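You operate a simulated robot arm through the tools that you are given. There is no shell and no other tool.

Carry out the task below with a simulated robot arm. There is one attempt and no reset: what you move stays moved.

## Task
Put things in order on the deck of the short chassis. At the end: the white filter element with black end caps from the deck of the short chassis stands where the silver green-band adapter stood; the blue hose sleeve stands where the white filter element with black end caps stood; the orange dust cap stands on top of the white job card; the silver green-band adapter stands where the orange dust cap stood; whatever was shut is shut again. Leave all else as you found it, and nothing knocked over.
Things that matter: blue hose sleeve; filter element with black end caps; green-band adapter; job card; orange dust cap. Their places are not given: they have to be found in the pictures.

Only the result counts: the job must be done as asked and must still hold three seconds after the hand-in. Knocking over, shifting, dropping, spilling or breaking anything else fails it. Lids that push on must go on centred and level and be pressed home; caps that screw on are set level and turned clockwise until they are tight.

## Robot
A 6-joint arm with a two-finger parallel gripper, fixed in place. Base frame: the origin is at the foot of the arm, x ahead of it, y to its left, z up; the work surface is at about z = 0.4. Readings come in cm, rad, newtons and seconds.
With the tool pointing down near the work surface it reaches from about 14 to 58 cm from the base axis. Its first joint turns from -1.152 to 1.152 rad. Payload 2.1 kg.
Tool frame: the origin (TCP) lies between the finger pads and is the grasp point; the fingertips stand 3 cm ahead of it; z points along the fingers, y is the line along which they close. Largest opening 9.4 cm; finger width 2.8, thickness 1; the body of the gripper, 5 by 9.6 cm, starts 5.5 cm behind the TCP.
Orientation is that of the tool frame in the base frame, as a unit quaternion [x, y, z, w]. With the fingers straight down and closing along the base's y, the tool's x points along the base's -x, its y along +y and its z along -z.

## Interface
- The arm moves only by the tool play_rows. Its argument "targets" is a list that holds one entry, the list of rows, each a list of 6 numbers: the shift along the tool's x, y, z in units of 100 mm (1.0 is 100 mm), then the turn, a rotation vector about the tool's x, y, z in units of 45 degrees (1.0 is 45 degrees). In form: [[[tx, ty, tz, rx, ry, rz], ...]]. A call has 1 to 20 rows; each row is the pose to reach, as a shift and turn from the pose commanded when the call began, along the tool's axes at that moment. "hand" is the finger opening in cm, from 0 to 9.4, set as the call begins (left out, the last holds). A call with a number of a shift or a turn outside -1 to 1 is refused whole. A row lasts 0.2 s, in which the tool goes at most 5 cm and 0.15 rad; a call with a longer step from one row to the next is refused whole, and so is a gripper value outside its range. Where a pose cannot be reached the arm comes as near as it can. A force on the tool above 40 N (or 10 N above the force at the start of the call, whichever is more), or a blocked arm, ends the call early, and 0.2 s more pass. Each finger travels about 7.2 cm/s and halts on what it meets, pressing with about 27 N; the grip force reading is that of the motor and also rises with nothing between the fingers. The clock runs only during rows and for 0.2 s after the last one: add rows that repeat a pose to give the fingers time. It gives the time, the measured TCP pose, the force on the tool (base axes), the opening and the grip force at its end, in the units of the frame above (readings bear some noise), with the torque about the TCP (base axes, N m) and any sound that the robot's microphone picked up.
- Cameras (640 x 400 px; columns grow to the right, rows downward): "scene" is fixed at [5.78, -37.76, 47.78]; the picture's right is [0.77, -0.64, 0.00], its down [-0.45, -0.53, -0.72] and it looks along [0.46, 0.55, -0.69] (base axes); focal length 229 px, centre (320, 200). "wrist" rides on the gripper at [7.6, 1.4, -10.3] in the tool frame; the picture's right is [-0.18, 0.98, 0.00], its down [-0.75, -0.14, -0.64] and it looks along [-0.63, -0.12, 0.77] (tool axes); focal length 243 px, centre (320, 200).
- grab_frame(camera): a new picture of that camera. It takes no simulated time.
- locate(camera, pixels): there is no depth. For up to 12 entries [column, row, z] of the newest picture of that camera ("zoom" is the newest enlarged one), the place [x, y] in the base frame at which the ray of that pixel passes the height z, good to about 0.3 cm, but the place of the scene camera against the robot may be out by one fixed shift of up to 1.2 cm in any direction. It takes no simulated time.
- enlarge(camera, box): a new picture of the part [left, top, right, bottom] of that camera's present view, enlarged. It takes no simulated time.
- close_job(): hands the job in; it is judged then, once.

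Unless the task says otherwise, let go and move clear before handing in.

The tools are called as a command line: name --argument value ..., lists and objects as JSON in quotes. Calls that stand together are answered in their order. play_rows: Moves the arm, as the interface text tells. Its arguments: {"type":"object","properties":{"targets":{"type":"array"},"hand":{"type":"number"}},"required":["targets"]} The other tools are called the same way: grab_frame (camera) takes a picture; locate (camera, pixels) gives the place at which the rays of pixels pass given heights; enlarge (camera, box) takes an enlarged picture of a part of a camera's view; close_job () hands the job in.

At the start:

```text
time: 0.0
tcp_pos: [29.09, 7.69, 27.29]
orientation: [0.0, 1.0, 0.001, 0.001]
contact_force: [0.1, 0.4, 0.0]
ft_torque: [-0.04, -0.01, 0.01]
grip_width: 9.39
finger_force: 0.1
```

scene: 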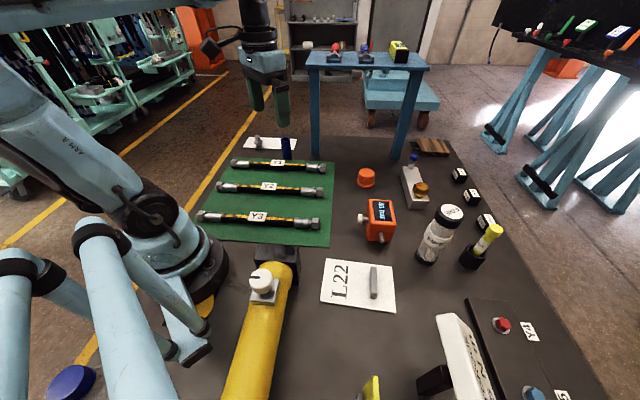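
wrist: 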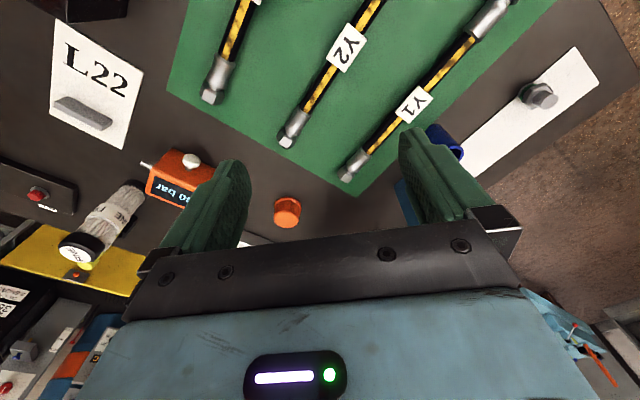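

The scene shows an orange cap at about (366,177), a white card L22 at (358,285), a blue sleeve near (286,147), and a blue raised bench at (365,60) with small items. I'll enlarge several parts to identify everything.

enlarge --camera "scene" --box '[280, 20, 460, 130]'

enlarge --camera "scene" --box '[340, 130, 520, 280]'

enlarge --camera "scene" --box '[180, 120, 340, 250]'

enlarge --camera "scene" --box '[400, 270, 620, 400]'

enlarge --camera "scene" --box '[220, 230, 420, 400]'

enlarge --camera "scene" --box '[480, 0, 640, 110]'

```text
3.56 times, centred on (370, 75) of scene
```

zoom: 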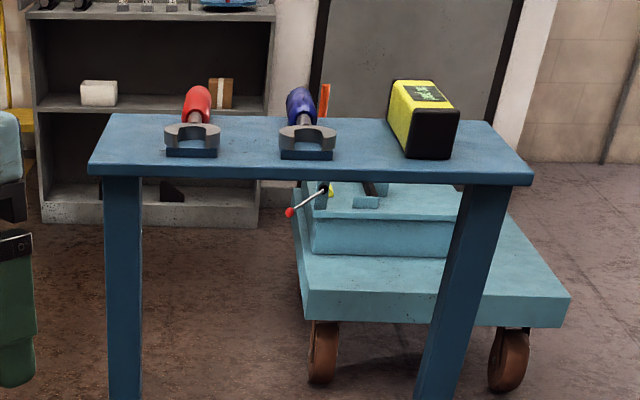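

```text
2.67 times, centred on (430, 205) of scene
```

zoom: 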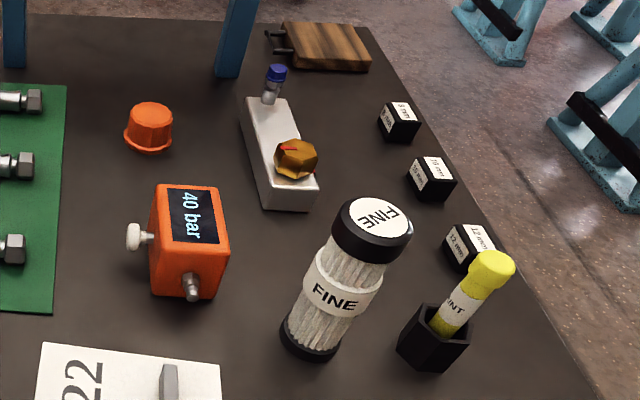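

```text
3.08 times, centred on (260, 185) of scene
```

zoom: 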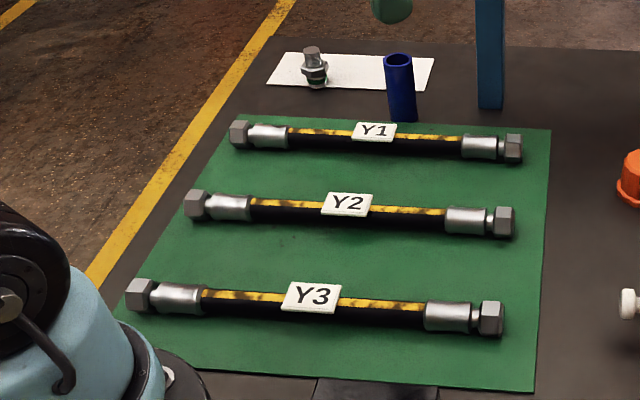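

```text
2.91 times, centred on (510, 335) of scene
```

zoom: 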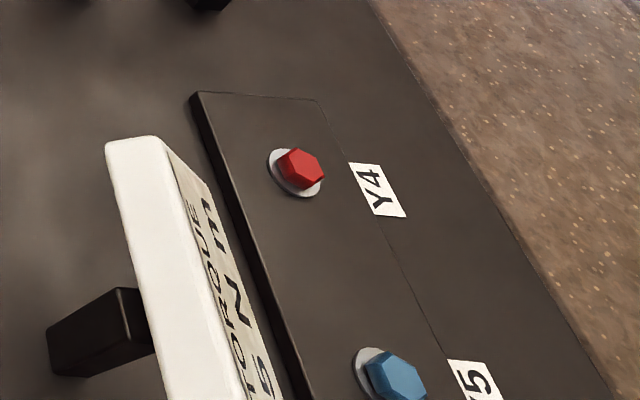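

```text
2.35 times, centred on (320, 315) of scene
```

zoom: 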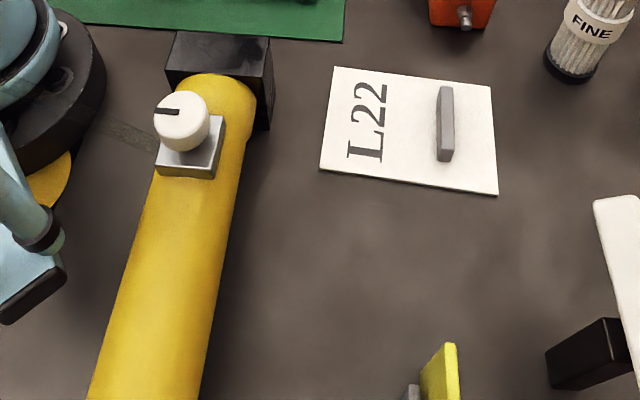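

```text
3.64 times, centred on (560, 55) of scene
```

zoom: 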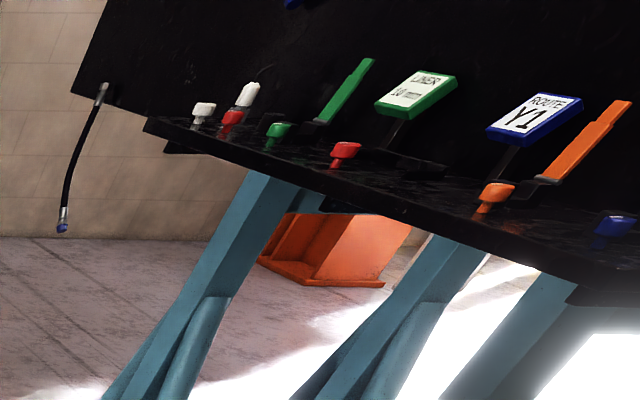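

The FINE filter stands at (438,235), the adapter appears at (258,140) on a white strip, the blue sleeve at (286,147), and a white L22 plate with a grey bar is at (358,285). I'll look closer at the adapter, the strip, and the L22 plate to tell which is the job card.

enlarge --camera "scene" --box '[230, 120, 310, 170]'

enlarge --camera "scene" --box '[310, 250, 406, 320]'

enlarge --camera "wrist" --box '[400, 30, 640, 200]'

enlarge --camera "wrist" --box '[0, 0, 200, 160]'

enlarge --camera "wrist" --box '[0, 140, 240, 400]'

enlarge --camera "scene" --box '[0, 0, 240, 180]'

```text
8.00 times, centred on (270, 145) of scene
```

zoom: 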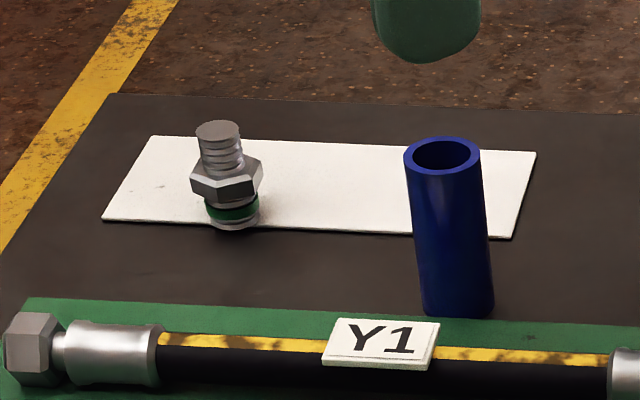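

```text
5.71 times, centred on (358, 285) of scene
```

zoom: 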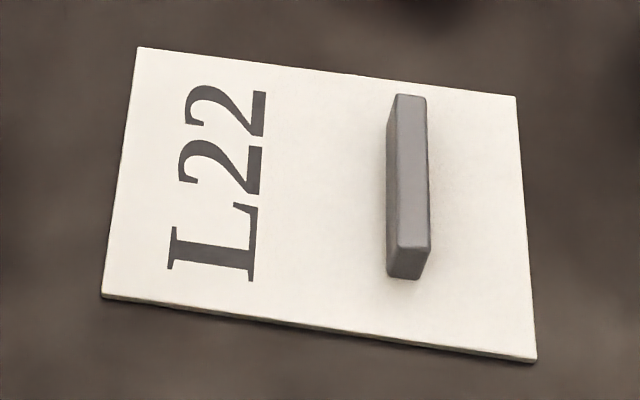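

```text
2.35 times, centred on (520, 115) of wrist
```

zoom: 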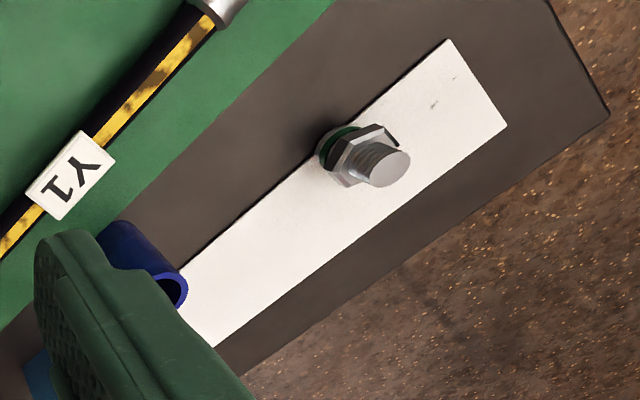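

```text
2.50 times, centred on (100, 80) of wrist
```

zoom: 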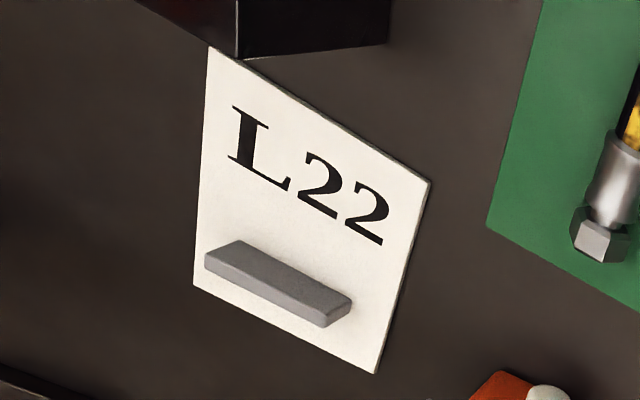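

```text
1.54 times, centred on (120, 270) of wrist
```

zoom: 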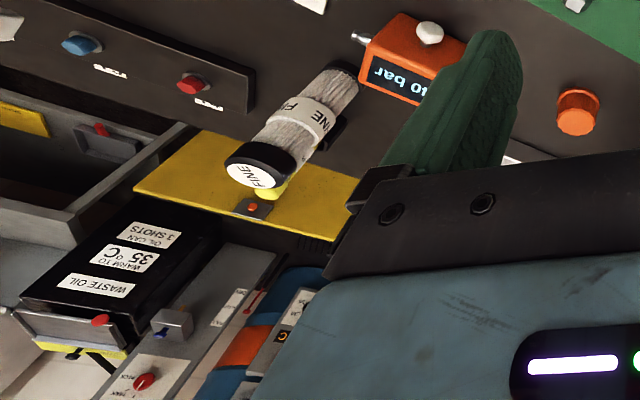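

```text
2.22 times, centred on (120, 90) of scene
```

zoom: 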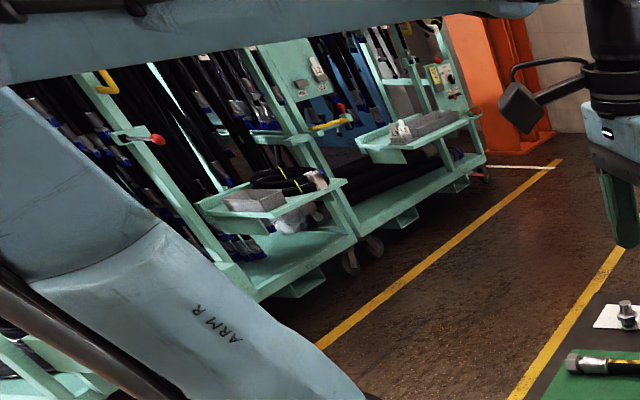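

The adapter (green ring) stands on the edge of a plain white strip and L22 is a lettered plate with a grey bar. I'll locate the bases in both cameras.

grab_frame --camera "scene"

locate --camera "scene" --pixels '[[426.6, 257.4, 0.4], [366, 183.7, 0.4], [259, 147.7, 0.5], [287.4, 158.8, 0.4], [326.1, 258.2, 0.5], [392.2, 267, 0.5], [396, 313, 0.5], [319.8, 301.6, 0.5], [470, 262, 0.4], [380, 235, 0.4], [413, 200, 0.4], [450, 213, 12]]'

grab_frame --camera "wrist"

locate --camera "wrist" --pixels '[[130, 190, 0.4], [288, 218, 0.4], [288, 206, 3], [528, 92, 0.5], [58, 19, 0.5], [144, 45, 0.5], [126, 149, 0.5], [50, 113, 0.5]]'

```text
taken
```

scene: 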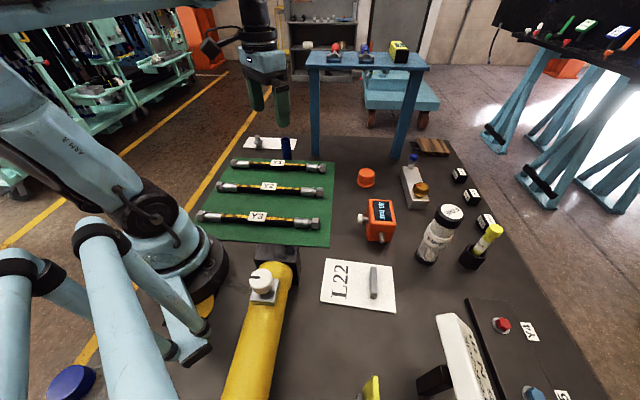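

```text
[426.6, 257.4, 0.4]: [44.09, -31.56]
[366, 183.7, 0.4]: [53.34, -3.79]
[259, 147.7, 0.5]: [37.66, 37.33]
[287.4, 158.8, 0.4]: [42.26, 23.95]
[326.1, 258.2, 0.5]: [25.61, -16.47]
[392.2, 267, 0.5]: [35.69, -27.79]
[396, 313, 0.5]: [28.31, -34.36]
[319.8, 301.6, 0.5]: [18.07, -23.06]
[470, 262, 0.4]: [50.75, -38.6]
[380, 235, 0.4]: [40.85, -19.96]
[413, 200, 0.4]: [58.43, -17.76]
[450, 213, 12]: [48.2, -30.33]
```

```text
taken
```

wrist: 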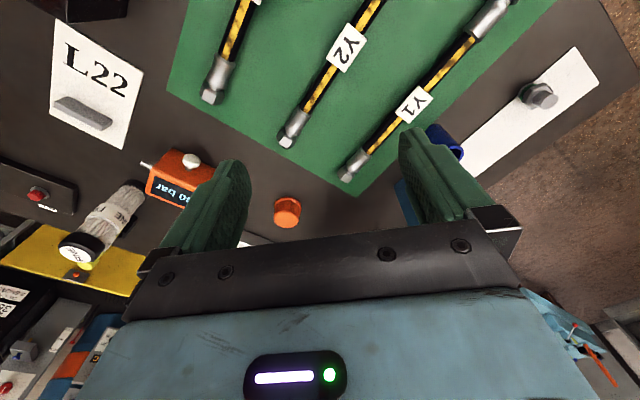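

```text
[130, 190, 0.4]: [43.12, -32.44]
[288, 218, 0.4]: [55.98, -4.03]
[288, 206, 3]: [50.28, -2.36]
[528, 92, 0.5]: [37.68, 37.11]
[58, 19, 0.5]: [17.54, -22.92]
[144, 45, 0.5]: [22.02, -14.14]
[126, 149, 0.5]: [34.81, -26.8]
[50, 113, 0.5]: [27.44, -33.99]
```

The cap's and filter's positions agree roughly between cameras, and L22 looks like a 15 × 10 cm card with a grey bar. I'll locate the bench legs and other obstacles before moving.

locate --camera "scene" --pixels '[[316, 157, 0.4], [398, 158, 0.4], [262, 137, 0.5], [296, 138, 0.5], [243, 148, 0.5], [292, 150, 0.5], [450, 155, 0.4], [300, 133, 0.4], [333, 163, 0.4], [330, 245, 0.4], [375, 297, 0.5], [372, 272, 0.5]]'

play_rows --targets '[[[0.0, 0.0, 0.0, 0, 0, 0], [0.0, -0.3, -0.1, 0, 0, 0], [0.0, -0.6, -0.2, 0, 0, 0], [0.0, -0.8, -0.2, 0, 0, 0]]]'

```text
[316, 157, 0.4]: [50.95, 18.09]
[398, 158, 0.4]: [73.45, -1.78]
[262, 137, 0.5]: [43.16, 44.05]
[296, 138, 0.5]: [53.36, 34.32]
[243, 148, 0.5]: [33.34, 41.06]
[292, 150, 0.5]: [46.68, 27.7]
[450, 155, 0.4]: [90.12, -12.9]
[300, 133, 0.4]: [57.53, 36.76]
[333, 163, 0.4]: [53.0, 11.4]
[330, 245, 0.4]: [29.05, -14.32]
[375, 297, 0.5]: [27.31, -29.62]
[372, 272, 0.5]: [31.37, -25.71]
```

```text
time: 1.0
tcp_pos: [29.16, -0.27, 29.31]
orientation: [0.001, 1.0, 0.0, 0.0]
contact_force: [1.4, -0.4, -0.6]
ft_torque: [-0.02, 0.0, -0.01]
grip_width: 9.4
finger_force: 0.0
```

Arm moved safely; the bench's legs stand at about (51,18) and (73,-2) with top around z 29. I'll take a wrist picture here.

grab_frame --camera "wrist"

enlarge --camera "wrist" --box '[0, 60, 320, 260]'

```text
taken
```

wrist: 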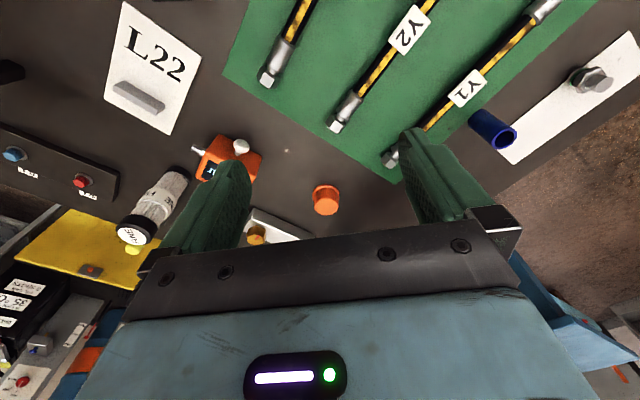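

```text
2.00 times, centred on (160, 160) of wrist
```

zoom: 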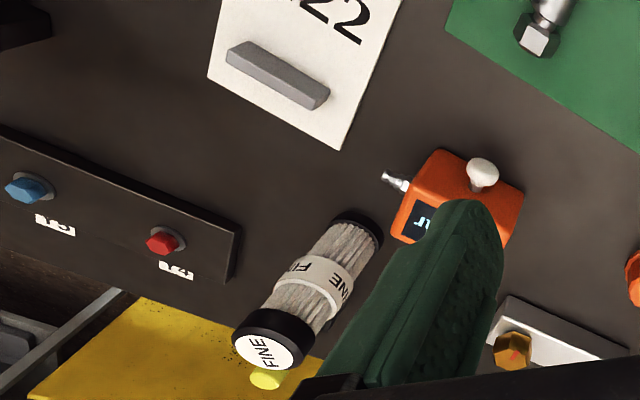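

The wrist view shows the cap at (326,200), the bar-bearing L22 card at (155,65), and the pressure block at (225,160). I'll move forward and lower to look closer at the cap.

play_rows --targets '[[[-0.3, 0, 0.15, 0, 0, 0], [-0.6, -0.1, 0.3, 0, 0, 0], [-0.9, -0.2, 0.5, 0, 0, 0], [-1.0, -0.3, 0.8, 0, 0, 0], [-1.0, -0.3, 1.0, 0, 0, 0]]]'

grab_frame --camera "wrist"

grab_frame --camera "scene"

```text
time: 2.2
tcp_pos: [39.04, -3.44, 19.3]
orientation: [-0.001, 1.0, 0.0, 0.001]
contact_force: [-0.9, 0.3, 0.4]
ft_torque: [-0.02, 0.01, 0.02]
grip_width: 9.4
finger_force: 0.1
```

```text
taken
```

wrist: 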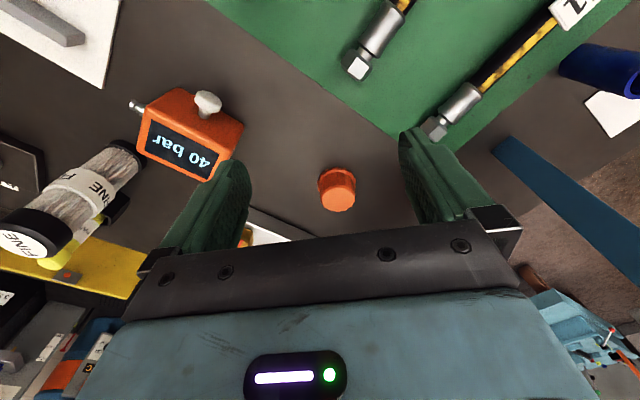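

```text
taken
```

scene: 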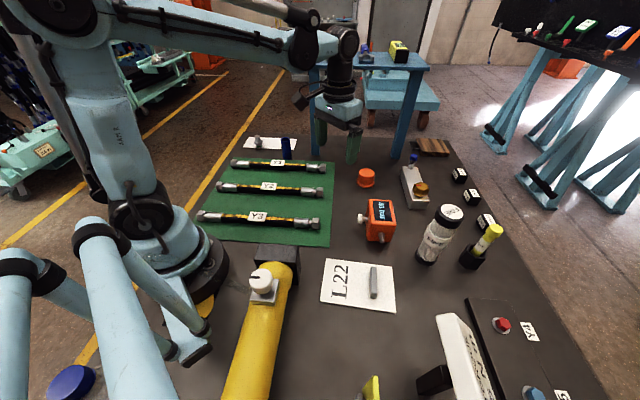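

enlarge --camera "wrist" --box '[270, 145, 400, 225]'

locate --camera "wrist" --pixels '[[337, 180, 0.4], [337, 195, 3], [337, 195, 5], [318, 185, 0.4], [357, 183, 0.4]]'

enlarge --camera "scene" --box '[346, 160, 386, 195]'

```text
4.92 times, centred on (335, 185) of wrist
```

zoom: 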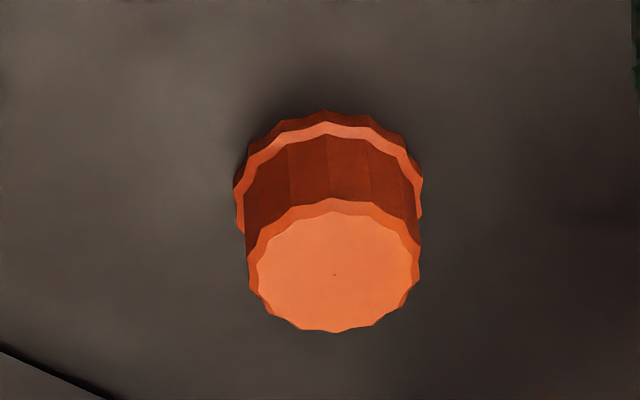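

```text
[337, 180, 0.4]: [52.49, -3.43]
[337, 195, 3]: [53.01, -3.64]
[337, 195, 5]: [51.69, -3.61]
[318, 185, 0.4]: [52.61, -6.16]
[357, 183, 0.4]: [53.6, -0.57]
```

```text
11.43 times, centred on (366, 178) of scene
```

zoom: 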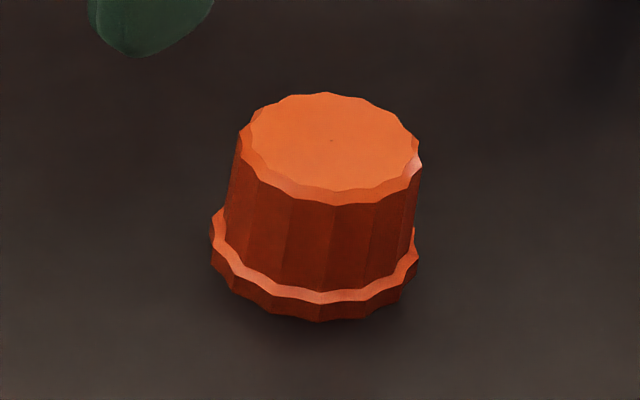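

The cap is a flanged body about 5.7 cm wide at the base; top centre at wrist pixel (337.6,198.8) and flange centre (336.7,182). I'll pin down its axis and height.

locate --camera "wrist" --pixels '[[337.6, 198.8, 4], [337.6, 198.8, 4.5], [337.6, 198.8, 5], [336.7, 182, 1.2], [337.6, 212, 4.5], [337.6, 212, 4], [320, 198.8, 4.5], [355.5, 198.8, 4.5], [318, 182, 1.2], [355.7, 182, 1.2], [337, 167.3, 0.4]]'

locate --camera "scene" --pixels '[[367.1, 173.2, 4], [367.1, 173.2, 4.5], [367.1, 173.2, 5], [365.4, 183.7, 0.4], [365.4, 183, 1.2]]'

```text
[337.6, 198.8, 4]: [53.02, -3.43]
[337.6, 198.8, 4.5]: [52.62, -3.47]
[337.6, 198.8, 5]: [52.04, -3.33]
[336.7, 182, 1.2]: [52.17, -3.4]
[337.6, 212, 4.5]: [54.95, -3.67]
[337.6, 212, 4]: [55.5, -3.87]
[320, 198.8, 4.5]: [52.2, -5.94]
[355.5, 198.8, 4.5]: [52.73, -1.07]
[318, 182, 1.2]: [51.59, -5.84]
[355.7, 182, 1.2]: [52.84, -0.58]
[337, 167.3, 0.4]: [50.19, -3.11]
```

```text
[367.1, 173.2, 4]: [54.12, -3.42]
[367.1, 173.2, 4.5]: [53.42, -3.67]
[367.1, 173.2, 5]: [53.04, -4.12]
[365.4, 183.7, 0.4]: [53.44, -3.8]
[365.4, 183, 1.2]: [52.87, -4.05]
```

The cap's axis is at about (52.6,-3.4) with height about 4.7 cm. I'll move above it in two steps.

play_rows --targets '[[[-0.3, 0, 0, 0, 0, 0], [-0.6, 0, 0.1, 0, 0, 0], [-0.9, 0, 0.3, 0, 0, 0], [-0.95, 0, 0.5, 0, 0, 0], [-0.95, 0, 0.5, 0, 0, 0]]]' --hand 9.4

grab_frame --camera "wrist"

```text
time: 3.4
tcp_pos: [48.62, -3.36, 14.27]
orientation: [0.0, 1.0, -0.001, 0.001]
contact_force: [0.5, 0.2, 0.0]
ft_torque: [0.01, -0.02, 0.0]
grip_width: 9.4
finger_force: 0.1
```

```text
taken
```

wrist: 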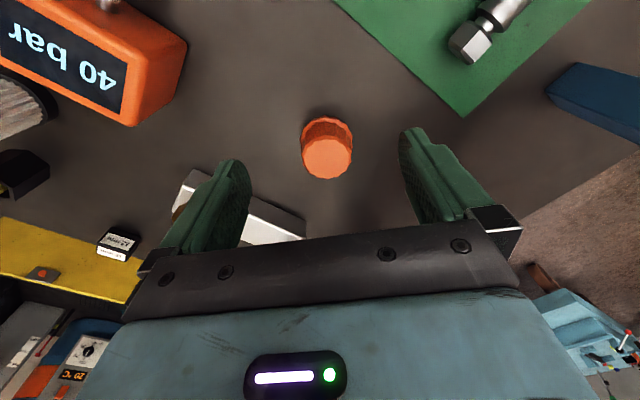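

Cap top is now near (328,157), with the valve block corner near (300,232). I'll measure both.

enlarge --camera "wrist" --box '[270, 100, 390, 190]'

locate --camera "wrist" --pixels '[[328, 158, 4.5], [303, 158, 4.5], [353, 158, 4.5], [305, 235, 3], [190, 172, 3], [305, 235, 0.4], [185, 180, 0.4], [326, 117.5, 0.4]]'

```text
4.44 times, centred on (330, 145) of wrist
```

zoom: 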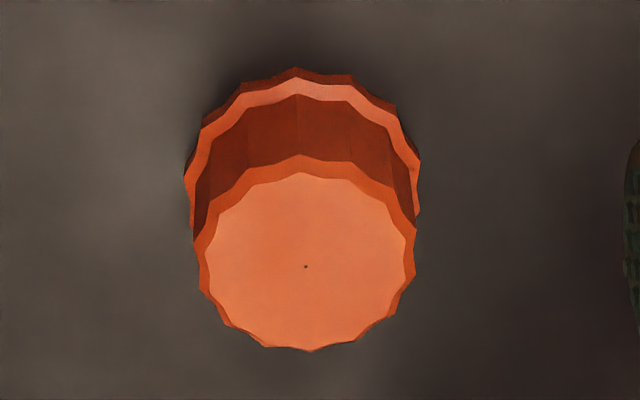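

```text
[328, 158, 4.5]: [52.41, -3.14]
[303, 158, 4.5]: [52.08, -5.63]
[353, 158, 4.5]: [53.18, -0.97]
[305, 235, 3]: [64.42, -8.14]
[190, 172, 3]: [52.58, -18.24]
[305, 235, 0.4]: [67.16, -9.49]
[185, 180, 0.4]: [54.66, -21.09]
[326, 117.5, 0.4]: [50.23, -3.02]
```

The cap's centre is around (52.6,-3.3). I'll shift forward 4 cm, then descend so the fingertips stay above its flange, and look again before closing.

play_rows --targets '[[[-0.2, 0, 0, 0, 0, 0], [-0.4, 0, 0.0, 0, 0, 0], [-0.4, 0, 0.3, 0, 0, 0], [-0.4, 0, 0.6, 0, 0, 0], [-0.4, 0, 0.9, 0, 0, 0], [-0.4, 0, 0.9, 0, 0, 0]]]'

grab_frame --camera "wrist"

enlarge --camera "scene" --box '[326, 140, 406, 200]'

```text
time: 4.8
tcp_pos: [52.49, -3.47, 5.14]
orientation: [0.0, 1.0, 0.0, 0.0]
contact_force: [0.3, 0.0, -0.2]
ft_torque: [0.02, -0.03, 0.03]
grip_width: 9.4
finger_force: 0.2
```

```text
taken
```

wrist: 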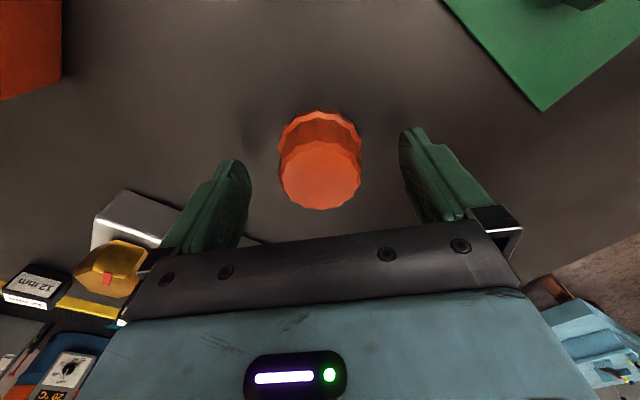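

```text
6.67 times, centred on (366, 170) of scene
```

zoom: 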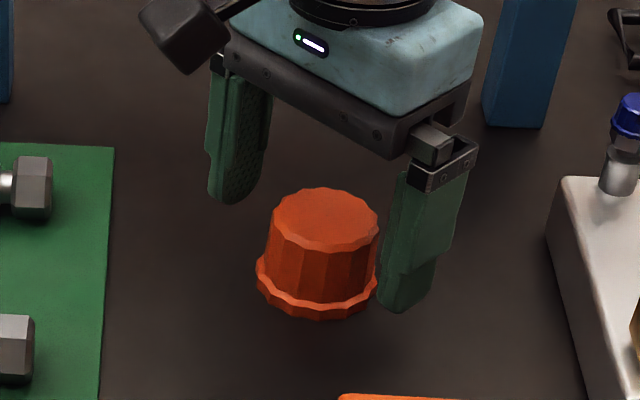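

The cap sits between the pads, top centre near (320,176). I'll check alignment numerically.

locate --camera "wrist" --pixels '[[320, 176, 4.7], [320, 176, 5.0], [278, 170, 4.7], [362, 170, 4.7], [320, 110, 0.4], [320, 187, 5.14]]'

enlarge --camera "wrist" --box '[220, 90, 420, 220]'

```text
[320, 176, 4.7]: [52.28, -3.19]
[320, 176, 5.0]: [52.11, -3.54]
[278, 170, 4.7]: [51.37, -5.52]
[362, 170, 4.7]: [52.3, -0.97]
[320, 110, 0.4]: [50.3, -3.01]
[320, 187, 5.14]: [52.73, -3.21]
```

```text
3.08 times, centred on (320, 155) of wrist
```

zoom: 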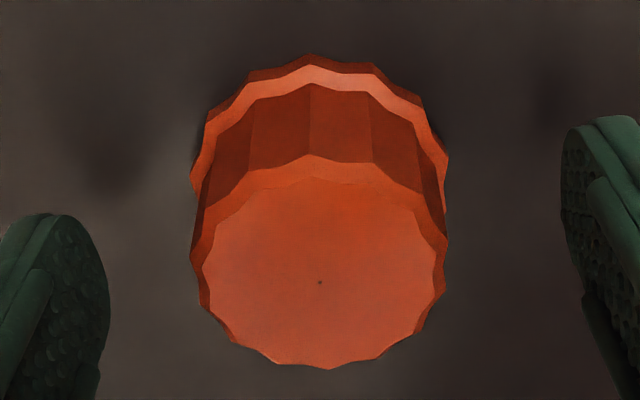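

The cap's top centre dot is at (320,182), right under the TCP. Closing the fingers now.

play_rows --targets '[[[0, 0, 0, 0, 0, 0], [0, 0, 0, 0, 0, 0], [0, 0, 0, 0, 0, 0], [0, 0, 0, 0, 0, 0]]]' --hand 3

```text
time: 5.8
tcp_pos: [52.61, -3.42, 5.2]
orientation: [0.0, 1.0, 0.0, 0.0]
contact_force: [0.0, 0.3, -1.2]
ft_torque: [-0.02, 0.0, 0.0]
grip_width: 5.98
finger_force: 26.7
```

The grip stopped at 5.98 cm with 26.7 N, so the cap is held. Lifting straight up.

play_rows --targets '[[[0, 0, -0.1, 0, 0, 0], [0, 0, -0.3, 0, 0, 0], [0, 0, -0.6, 0, 0, 0], [0, 0, -0.9, 0, 0, 0], [0, 0, -1.0, 0, 0, 0]]]'

grab_frame --camera "wrist"

enlarge --camera "scene" --box '[306, 100, 426, 200]'

```text
time: 7.0
tcp_pos: [52.59, -3.45, 15.4]
orientation: [0.0, 1.0, 0.0, 0.0]
contact_force: [0.6, 0.3, 0.6]
ft_torque: [0.01, 0.01, 0.03]
grip_width: 3.0
finger_force: 0.0
```

```text
taken
```

wrist: 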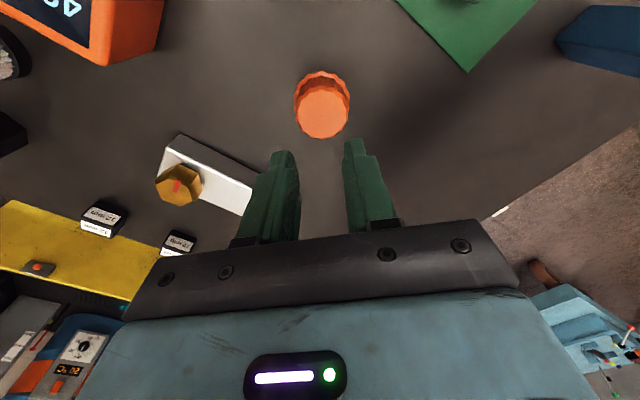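

```text
4.00 times, centred on (366, 150) of scene
```

zoom: 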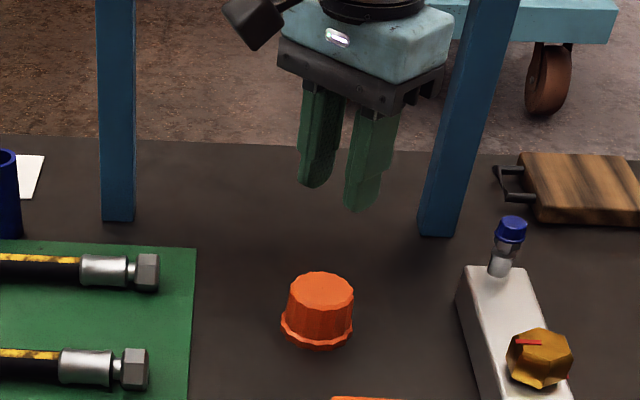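

The fingers closed to 3.0 on lifting, so the cap slipped: triangulating its top dot from three views gives z ≈ 3.4 (not 4.7), centre ≈ (53.25,-3.7), so I gripped only its top edge. I'll re-measure where it stands now.

enlarge --camera "wrist" --box '[270, 55, 380, 145]'

enlarge --camera "scene" --box '[346, 160, 386, 195]'

```text
4.44 times, centred on (325, 100) of wrist
```

zoom: 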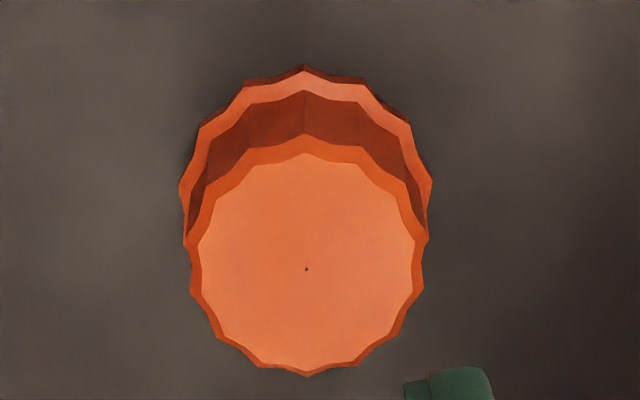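

```text
11.43 times, centred on (366, 178) of scene
```

zoom: 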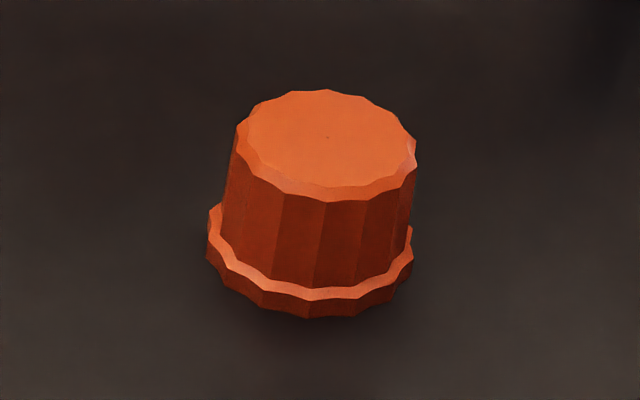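

The cap has only turned slightly; its top dot now triangulates to (53.28,-3.5), top z ≈ 3.4. I'll reopen, shift 0.7 cm forward and descend deeper than before.

play_rows --targets '[[[-0.07, 0, 0, 0, 0, 0], [-0.07, 0, 0.0, 0, 0, 0], [-0.07, 0, 0.0, 0, 0, 0], [-0.07, 0, 0.3, 0, 0, 0], [-0.07, 0, 0.6, 0, 0, 0], [-0.07, 0, 0.7, 0, 0, 0], [-0.07, 0, 0.7, 0, 0, 0]]]' --hand 9.4

grab_frame --camera "wrist"

enlarge --camera "wrist" --box '[220, 90, 420, 220]'

```text
time: 8.6
tcp_pos: [53.15, -3.14, 8.26]
orientation: [0.0, 1.0, 0.0, 0.001]
contact_force: [0.1, 0.7, 0.8]
ft_torque: [0.02, 0.02, -0.01]
grip_width: 9.4
finger_force: 0.2
```

```text
taken
```

wrist: 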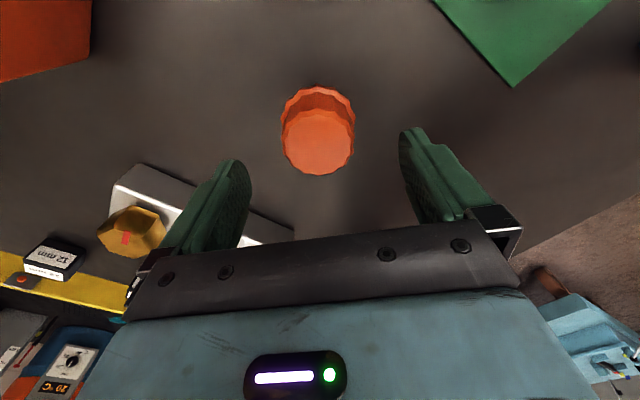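

```text
3.08 times, centred on (320, 155) of wrist
```

zoom: 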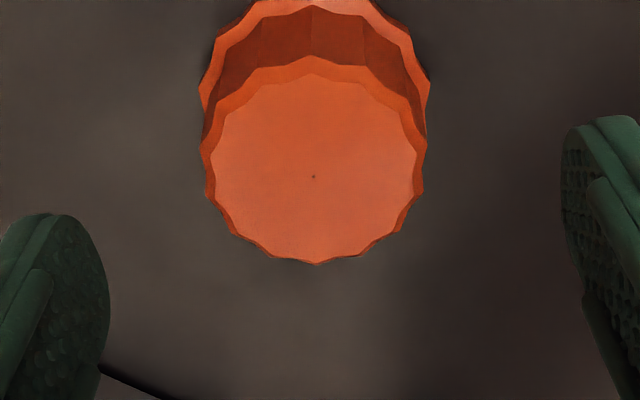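

The dot at (317.7,147) again gives (53.3,-3.4), directly below the TCP. I'll descend 4 cm more and close.

play_rows --targets '[[[0, 0, 0.2, 0, 0, 0], [0, 0, 0.35, 0, 0, 0], [0, 0, 0.42, 0, 0, 0], [0, 0, 0.42, 0, 0, 0]]]'

play_rows --targets '[[[0, 0, 0, 0, 0, 0], [0, 0, 0, 0, 0, 0], [0, 0, 0, 0, 0, 0], [0, 0, 0, 0, 0, 0]]]' --hand 2

enlarge --camera "scene" --box '[326, 140, 406, 200]'

```text
time: 9.6
tcp_pos: [53.4, -3.33, 4.09]
orientation: [0.0, 1.0, 0.0, 0.001]
contact_force: [0.8, -0.3, 0.5]
ft_torque: [0.01, 0.0, 0.0]
grip_width: 9.4
finger_force: 0.1
```

```text
time: 10.6
tcp_pos: [53.27, -3.25, 4.18]
orientation: [0.0, 1.0, 0.0, 0.001]
contact_force: [-0.5, 0.0, -0.2]
ft_torque: [-0.04, 0.01, -0.02]
grip_width: 5.84
finger_force: 27.1
```

```text
6.67 times, centred on (366, 170) of scene
```

zoom: 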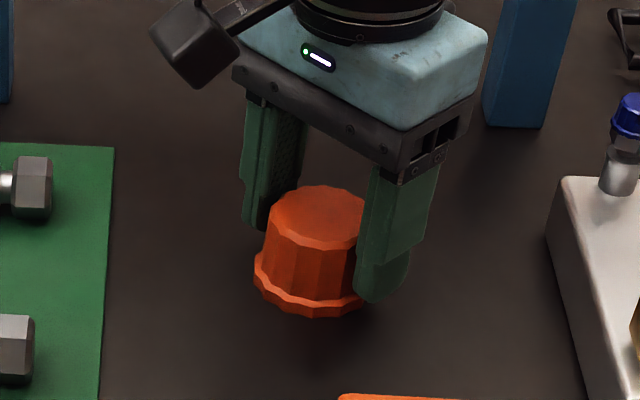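

Grip reads 5.84 cm at 27 N with the pads now well down the cap's sides. I'll lift a little and check it holds.

play_rows --targets '[[[0, 0, -0.05, 0, 0, 0], [0, 0, -0.12, 0, 0, 0], [0, 0, -0.2, 0, 0, 0], [0, 0, -0.2, 0, 0, 0]]]'

enlarge --camera "scene" --box '[326, 140, 406, 200]'

grab_frame --camera "wrist"

```text
time: 11.6
tcp_pos: [53.36, -3.29, 6.07]
orientation: [0.0, 1.0, 0.0, 0.001]
contact_force: [0.0, 0.7, -0.6]
ft_torque: [0.06, 0.01, 0.01]
grip_width: 5.88
finger_force: 26.7
```

```text
6.67 times, centred on (366, 170) of scene
```

zoom: 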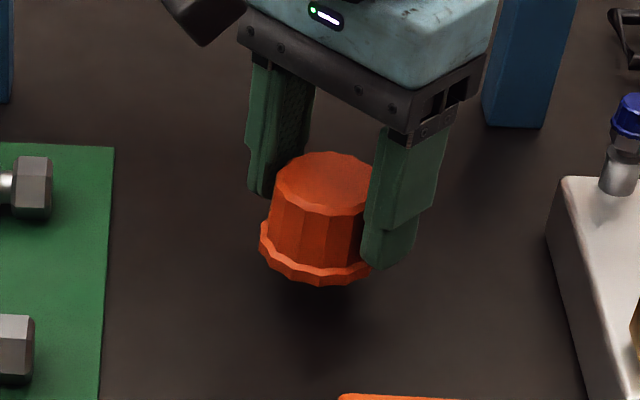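

```text
taken
```

wrist: 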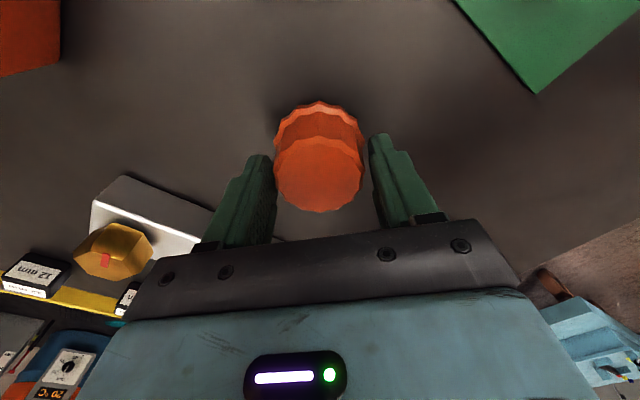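

The cap lifted cleanly and the grip holds at 5.88 cm. I'll raise it to z ≈ 16 and carry it toward the L22 card while yawing -45° so the pads line up with the card's short side.

play_rows --targets '[[[0, 0, -0.25, 0, 0, 0], [0, 0, -0.5, 0, 0, 0], [0, 0, -0.75, 0, 0, 0], [0, 0, -1.0, 0, 0, 0], [0.15, -0.12, -1.0, 0, 0, 0.12], [0.35, -0.28, -1.0, 0, 0, 0.25], [0.55, -0.45, -1.0, 0, 0, 0.4], [0.75, -0.62, -1.0, 0, 0, 0.55], [0.95, -0.76, -1.0, 0, 0, 0.7], [1.0, -0.8, -1.0, 0, 0, 0.85], [1.0, -0.8, -1.0, 0, 0, 1.0], [1.0, -0.8, -1.0, 0, 0, 1.0]]]'

grab_frame --camera "wrist"

grab_frame --camera "scene"

```text
time: 14.2
tcp_pos: [43.15, -11.3, 16.3]
orientation: [0.384, 0.923, 0.001, 0.0]
contact_force: [-0.2, -0.3, -0.7]
ft_torque: [0.01, -0.01, -0.02]
grip_width: 5.79
finger_force: 26.6
```

```text
taken
```

wrist: 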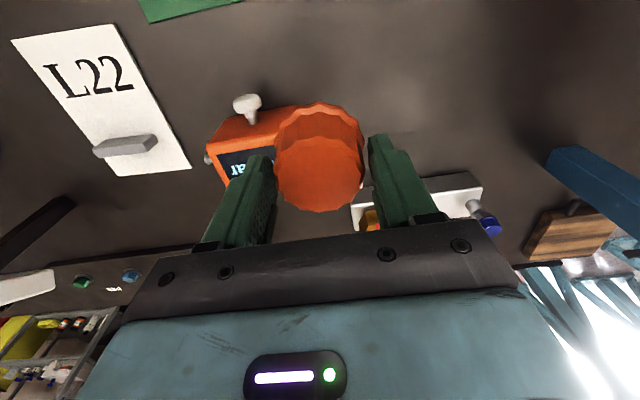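

```text
taken
```

scene: 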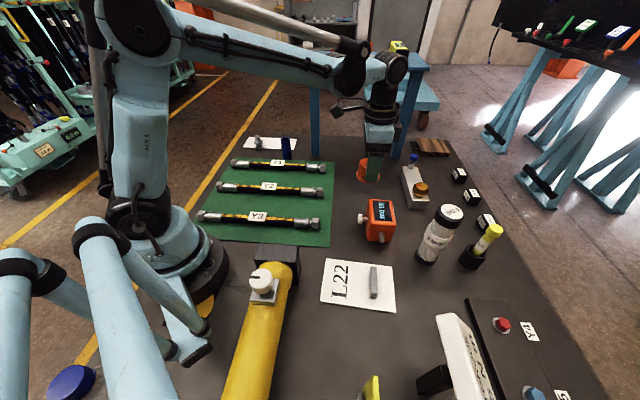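

The cap is held and the wrist view shows the L22 card with corners at about (12,38), (115,22), (192,168), (118,177). I'll locate these.

locate --camera "wrist" --pixels '[[12, 38, 0.5], [115, 22, 0.5], [192, 168, 0.5], [118, 177, 0.5], [95, 155, 0.5], [157, 144, 0.5], [95, 148, 2], [155, 135, 2]]'

enlarge --camera "wrist" --box '[0, 10, 210, 190]'

```text
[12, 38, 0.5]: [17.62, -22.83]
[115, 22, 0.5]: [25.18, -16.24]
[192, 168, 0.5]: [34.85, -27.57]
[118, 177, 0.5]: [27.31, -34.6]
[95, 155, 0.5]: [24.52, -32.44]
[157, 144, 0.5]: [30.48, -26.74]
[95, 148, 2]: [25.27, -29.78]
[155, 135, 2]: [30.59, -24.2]
```

```text
2.22 times, centred on (105, 100) of wrist
```

zoom: 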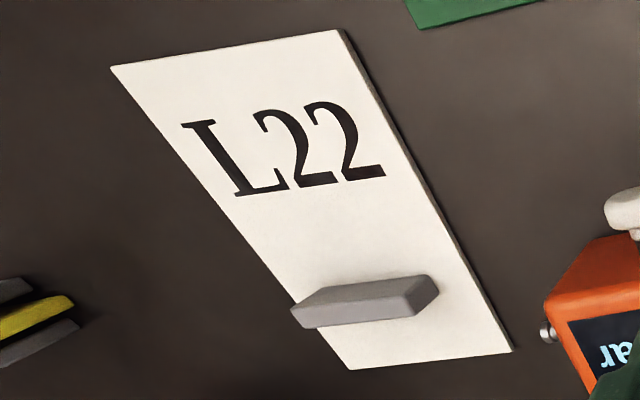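

The card's corners come out at (17.6,-22.8), (25.2,-16.2), (34.9,-27.6), (27.3,-34.6), with the bar about 10 cm from the lettered end. Before going there I'll check clearance from the yellow bottle and its knob.

locate --camera "scene" --pixels '[[292, 280, 4], [280, 330, 4], [262, 278, 10], [262, 278, 8], [280, 290, 6], [300, 258, 5]]'

play_rows --targets '[[[0.05, -0.25, 0, 0, 0, 0], [0.1, -0.5, 0, 0, 0, 0.04], [0.15, -0.75, 0, 0, 0, 0.08], [0.2, -1.0, 0, 0, 0, 0.08], [0.2, -1.0, 0, 0, 0, 0.08]]]'

grab_frame --camera "wrist"

```text
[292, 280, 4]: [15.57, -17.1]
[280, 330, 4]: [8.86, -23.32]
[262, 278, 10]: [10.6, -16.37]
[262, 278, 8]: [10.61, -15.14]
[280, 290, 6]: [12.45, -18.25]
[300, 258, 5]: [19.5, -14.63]
```

```text
time: 15.4
tcp_pos: [34.82, -17.02, 16.05]
orientation: [0.412, 0.911, 0.0, 0.001]
contact_force: [-0.3, -0.4, -0.4]
ft_torque: [0.01, 0.0, 0.01]
grip_width: 5.77
finger_force: 27.1
```

```text
taken
```

wrist: 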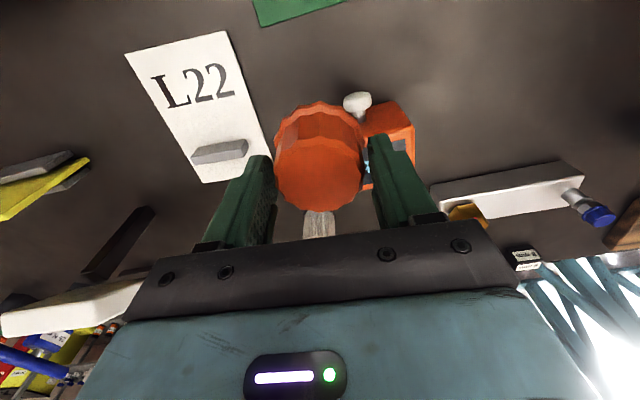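

Still held at 5.77 cm. The bottle's edge lies well clear of the target, so I'll continue to above the card.

play_rows --targets '[[[0.04, -0.25, 0, 0, 0, 0], [0.09, -0.5, 0, 0, 0, 0], [0.13, -0.75, 0, 0, 0, 0], [0.17, -1.0, 0, 0, 0, 0], [0.17, -1.0, 0, 0, 0, 0]]]'

play_rows --targets '[[[0, -0.18, 0, 0, 0, 0], [0, -0.18, 0.25, 0, 0, 0], [0, -0.18, 0.5, 0, 0, 0], [0, -0.18, 0.6, 0, 0, 0], [0, -0.18, 0.6, 0, 0, 0]]]'

grab_frame --camera "wrist"

grab_frame --camera "scene"

```text
time: 16.6
tcp_pos: [26.21, -22.34, 16.05]
orientation: [0.411, 0.911, 0.001, 0.001]
contact_force: [-0.2, -0.1, 0.0]
ft_torque: [-0.04, -0.01, -0.01]
grip_width: 5.78
finger_force: 26.9
```

```text
time: 17.8
tcp_pos: [24.76, -23.47, 10.22]
orientation: [0.411, 0.912, 0.001, 0.002]
contact_force: [-0.1, 0.3, 0.1]
ft_torque: [-0.02, -0.04, 0.0]
grip_width: 5.42
finger_force: 27.5
```

```text
taken
```

wrist: 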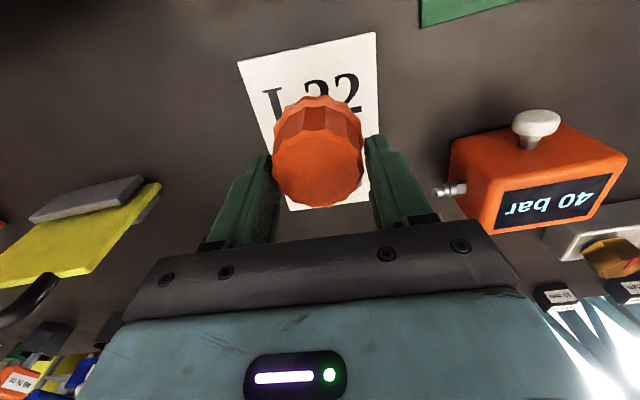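

```text
taken
```

scene: 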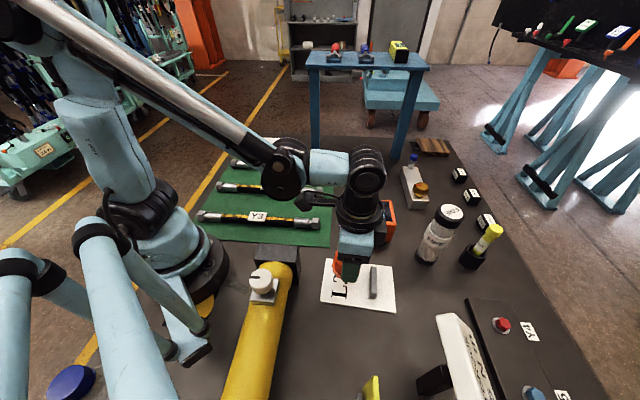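

The cap hangs above the card, held at 5.42 cm. I'll zoom in on it before lowering.

enlarge --camera "scene" --box '[310, 220, 420, 310]'

play_rows --targets '[[[0, 0, 0.2, 0, 0, 0], [0, 0, 0.4, 0, 0, 0], [0, 0, 0.5, 0, 0, 0], [0, 0, 0.5, 0, 0, 0]]]'

enlarge --camera "scene" --box '[310, 220, 420, 310]'

grab_frame --camera "wrist"

```text
4.44 times, centred on (365, 265) of scene
```

zoom: 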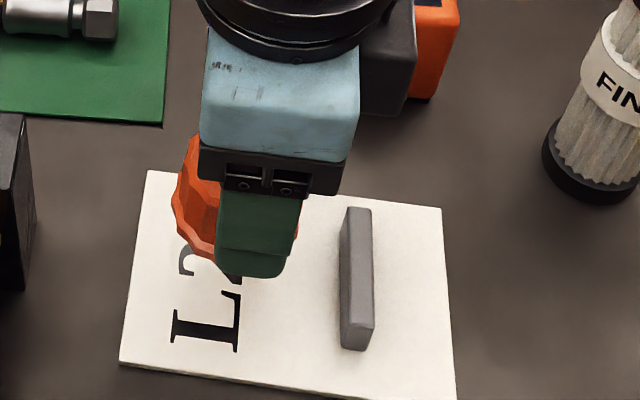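

```text
time: 18.8
tcp_pos: [24.83, -23.61, 5.05]
orientation: [0.412, 0.911, 0.0, 0.001]
contact_force: [-0.4, -0.4, 0.1]
ft_torque: [-0.04, -0.01, 0.05]
grip_width: 5.46
finger_force: 27.1
```

```text
4.44 times, centred on (365, 265) of scene
```

zoom: 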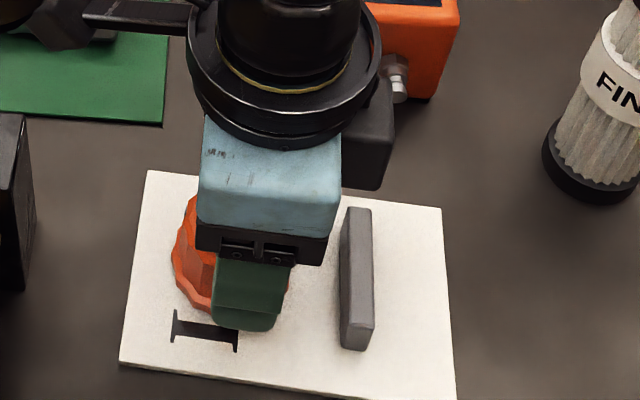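

```text
taken
```

wrist: 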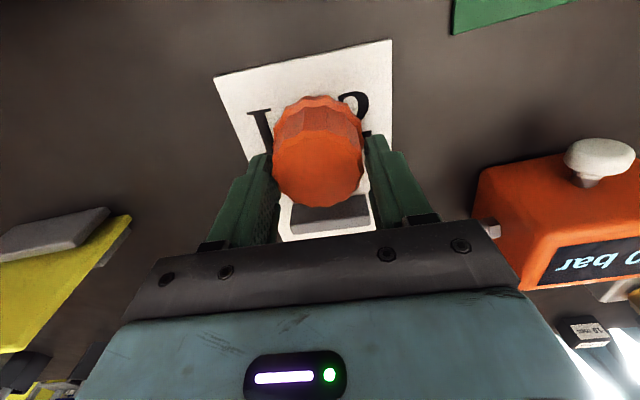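

The cap is above the lettered half, clear of the grey bar. Lowering in small steps and watching the vertical force.

play_rows --targets '[[[0, 0, 0.02, 0, 0, 0], [0, 0, 0.04, 0, 0, 0], [0, 0, 0.06, 0, 0, 0], [0, 0, 0.06, 0, 0, 0]]]'

play_rows --targets '[[[0, 0, 0.01, 0, 0, 0], [0, 0, 0.02, 0, 0, 0], [0, 0, 0.02, 0, 0, 0]]]'

```text
time: 19.8
tcp_pos: [24.79, -23.61, 4.54]
orientation: [0.412, 0.911, 0.001, 0.001]
contact_force: [-3.4, 1.7, 37.1]
ft_torque: [0.11, 0.17, 0.04]
grip_width: 5.44
finger_force: 27.2
```

```text
time: 20.1
tcp_pos: [24.85, -23.57, 4.61]
orientation: [0.412, 0.911, 0.001, 0.0]
contact_force: [-0.1, 1.3, 23.7]
ft_torque: [-0.01, -0.02, 0.03]
grip_width: 5.43
finger_force: 27.5
stopped in row 1: the force on the tool passed its limit at 54 N (the readings are from after the stop); the commanded pose is now the measured one
```

The cap has touched down on the card (contact force rose to 37 N, then the guard stopped the call). I'll relieve the pressure slightly and open the fingers.

play_rows --targets '[[[0, 0, -0.01, 0, 0, 0], [0, 0, -0.02, 0, 0, 0], [0, 0, -0.02, 0, 0, 0]]]'

play_rows --targets '[[[0, 0, 0, 0, 0, 0], [0, 0, 0, 0, 0, 0], [0, 0, 0, 0, 0, 0]]]' --hand 8.5

grab_frame --camera "wrist"

enlarge --camera "scene" --box '[310, 220, 420, 310]'

```text
time: 20.9
tcp_pos: [24.73, -23.44, 4.75]
orientation: [0.412, 0.911, 0.001, 0.0]
contact_force: [0.2, 0.3, -0.1]
ft_torque: [0.0, 0.0, -0.04]
grip_width: 5.41
finger_force: 26.8
```

```text
time: 21.7
tcp_pos: [24.79, -23.51, 4.68]
orientation: [0.412, 0.911, 0.0, 0.0]
contact_force: [-0.2, -0.1, -0.6]
ft_torque: [0.03, -0.01, -0.03]
grip_width: 8.49
finger_force: 0.1
```

```text
taken
```

wrist: 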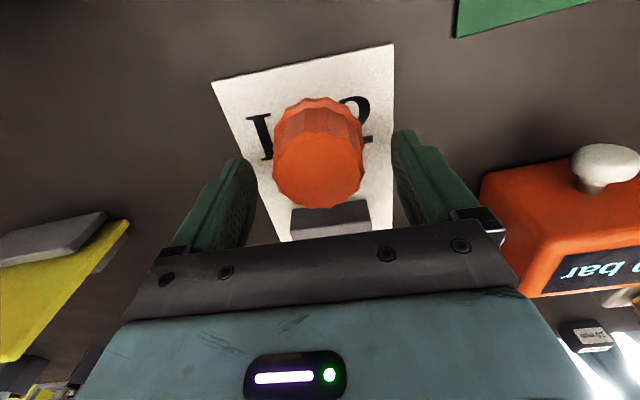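

```text
4.44 times, centred on (365, 265) of scene
```

zoom: 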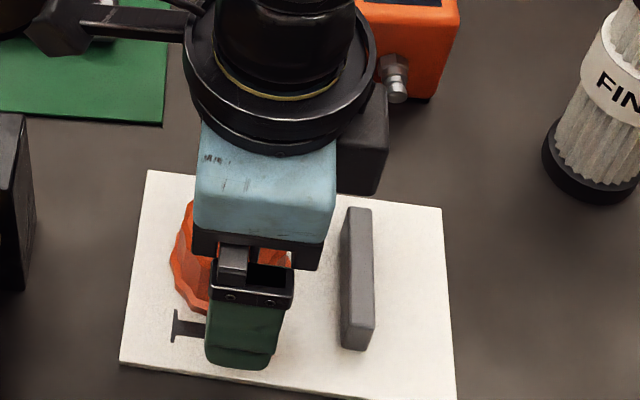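

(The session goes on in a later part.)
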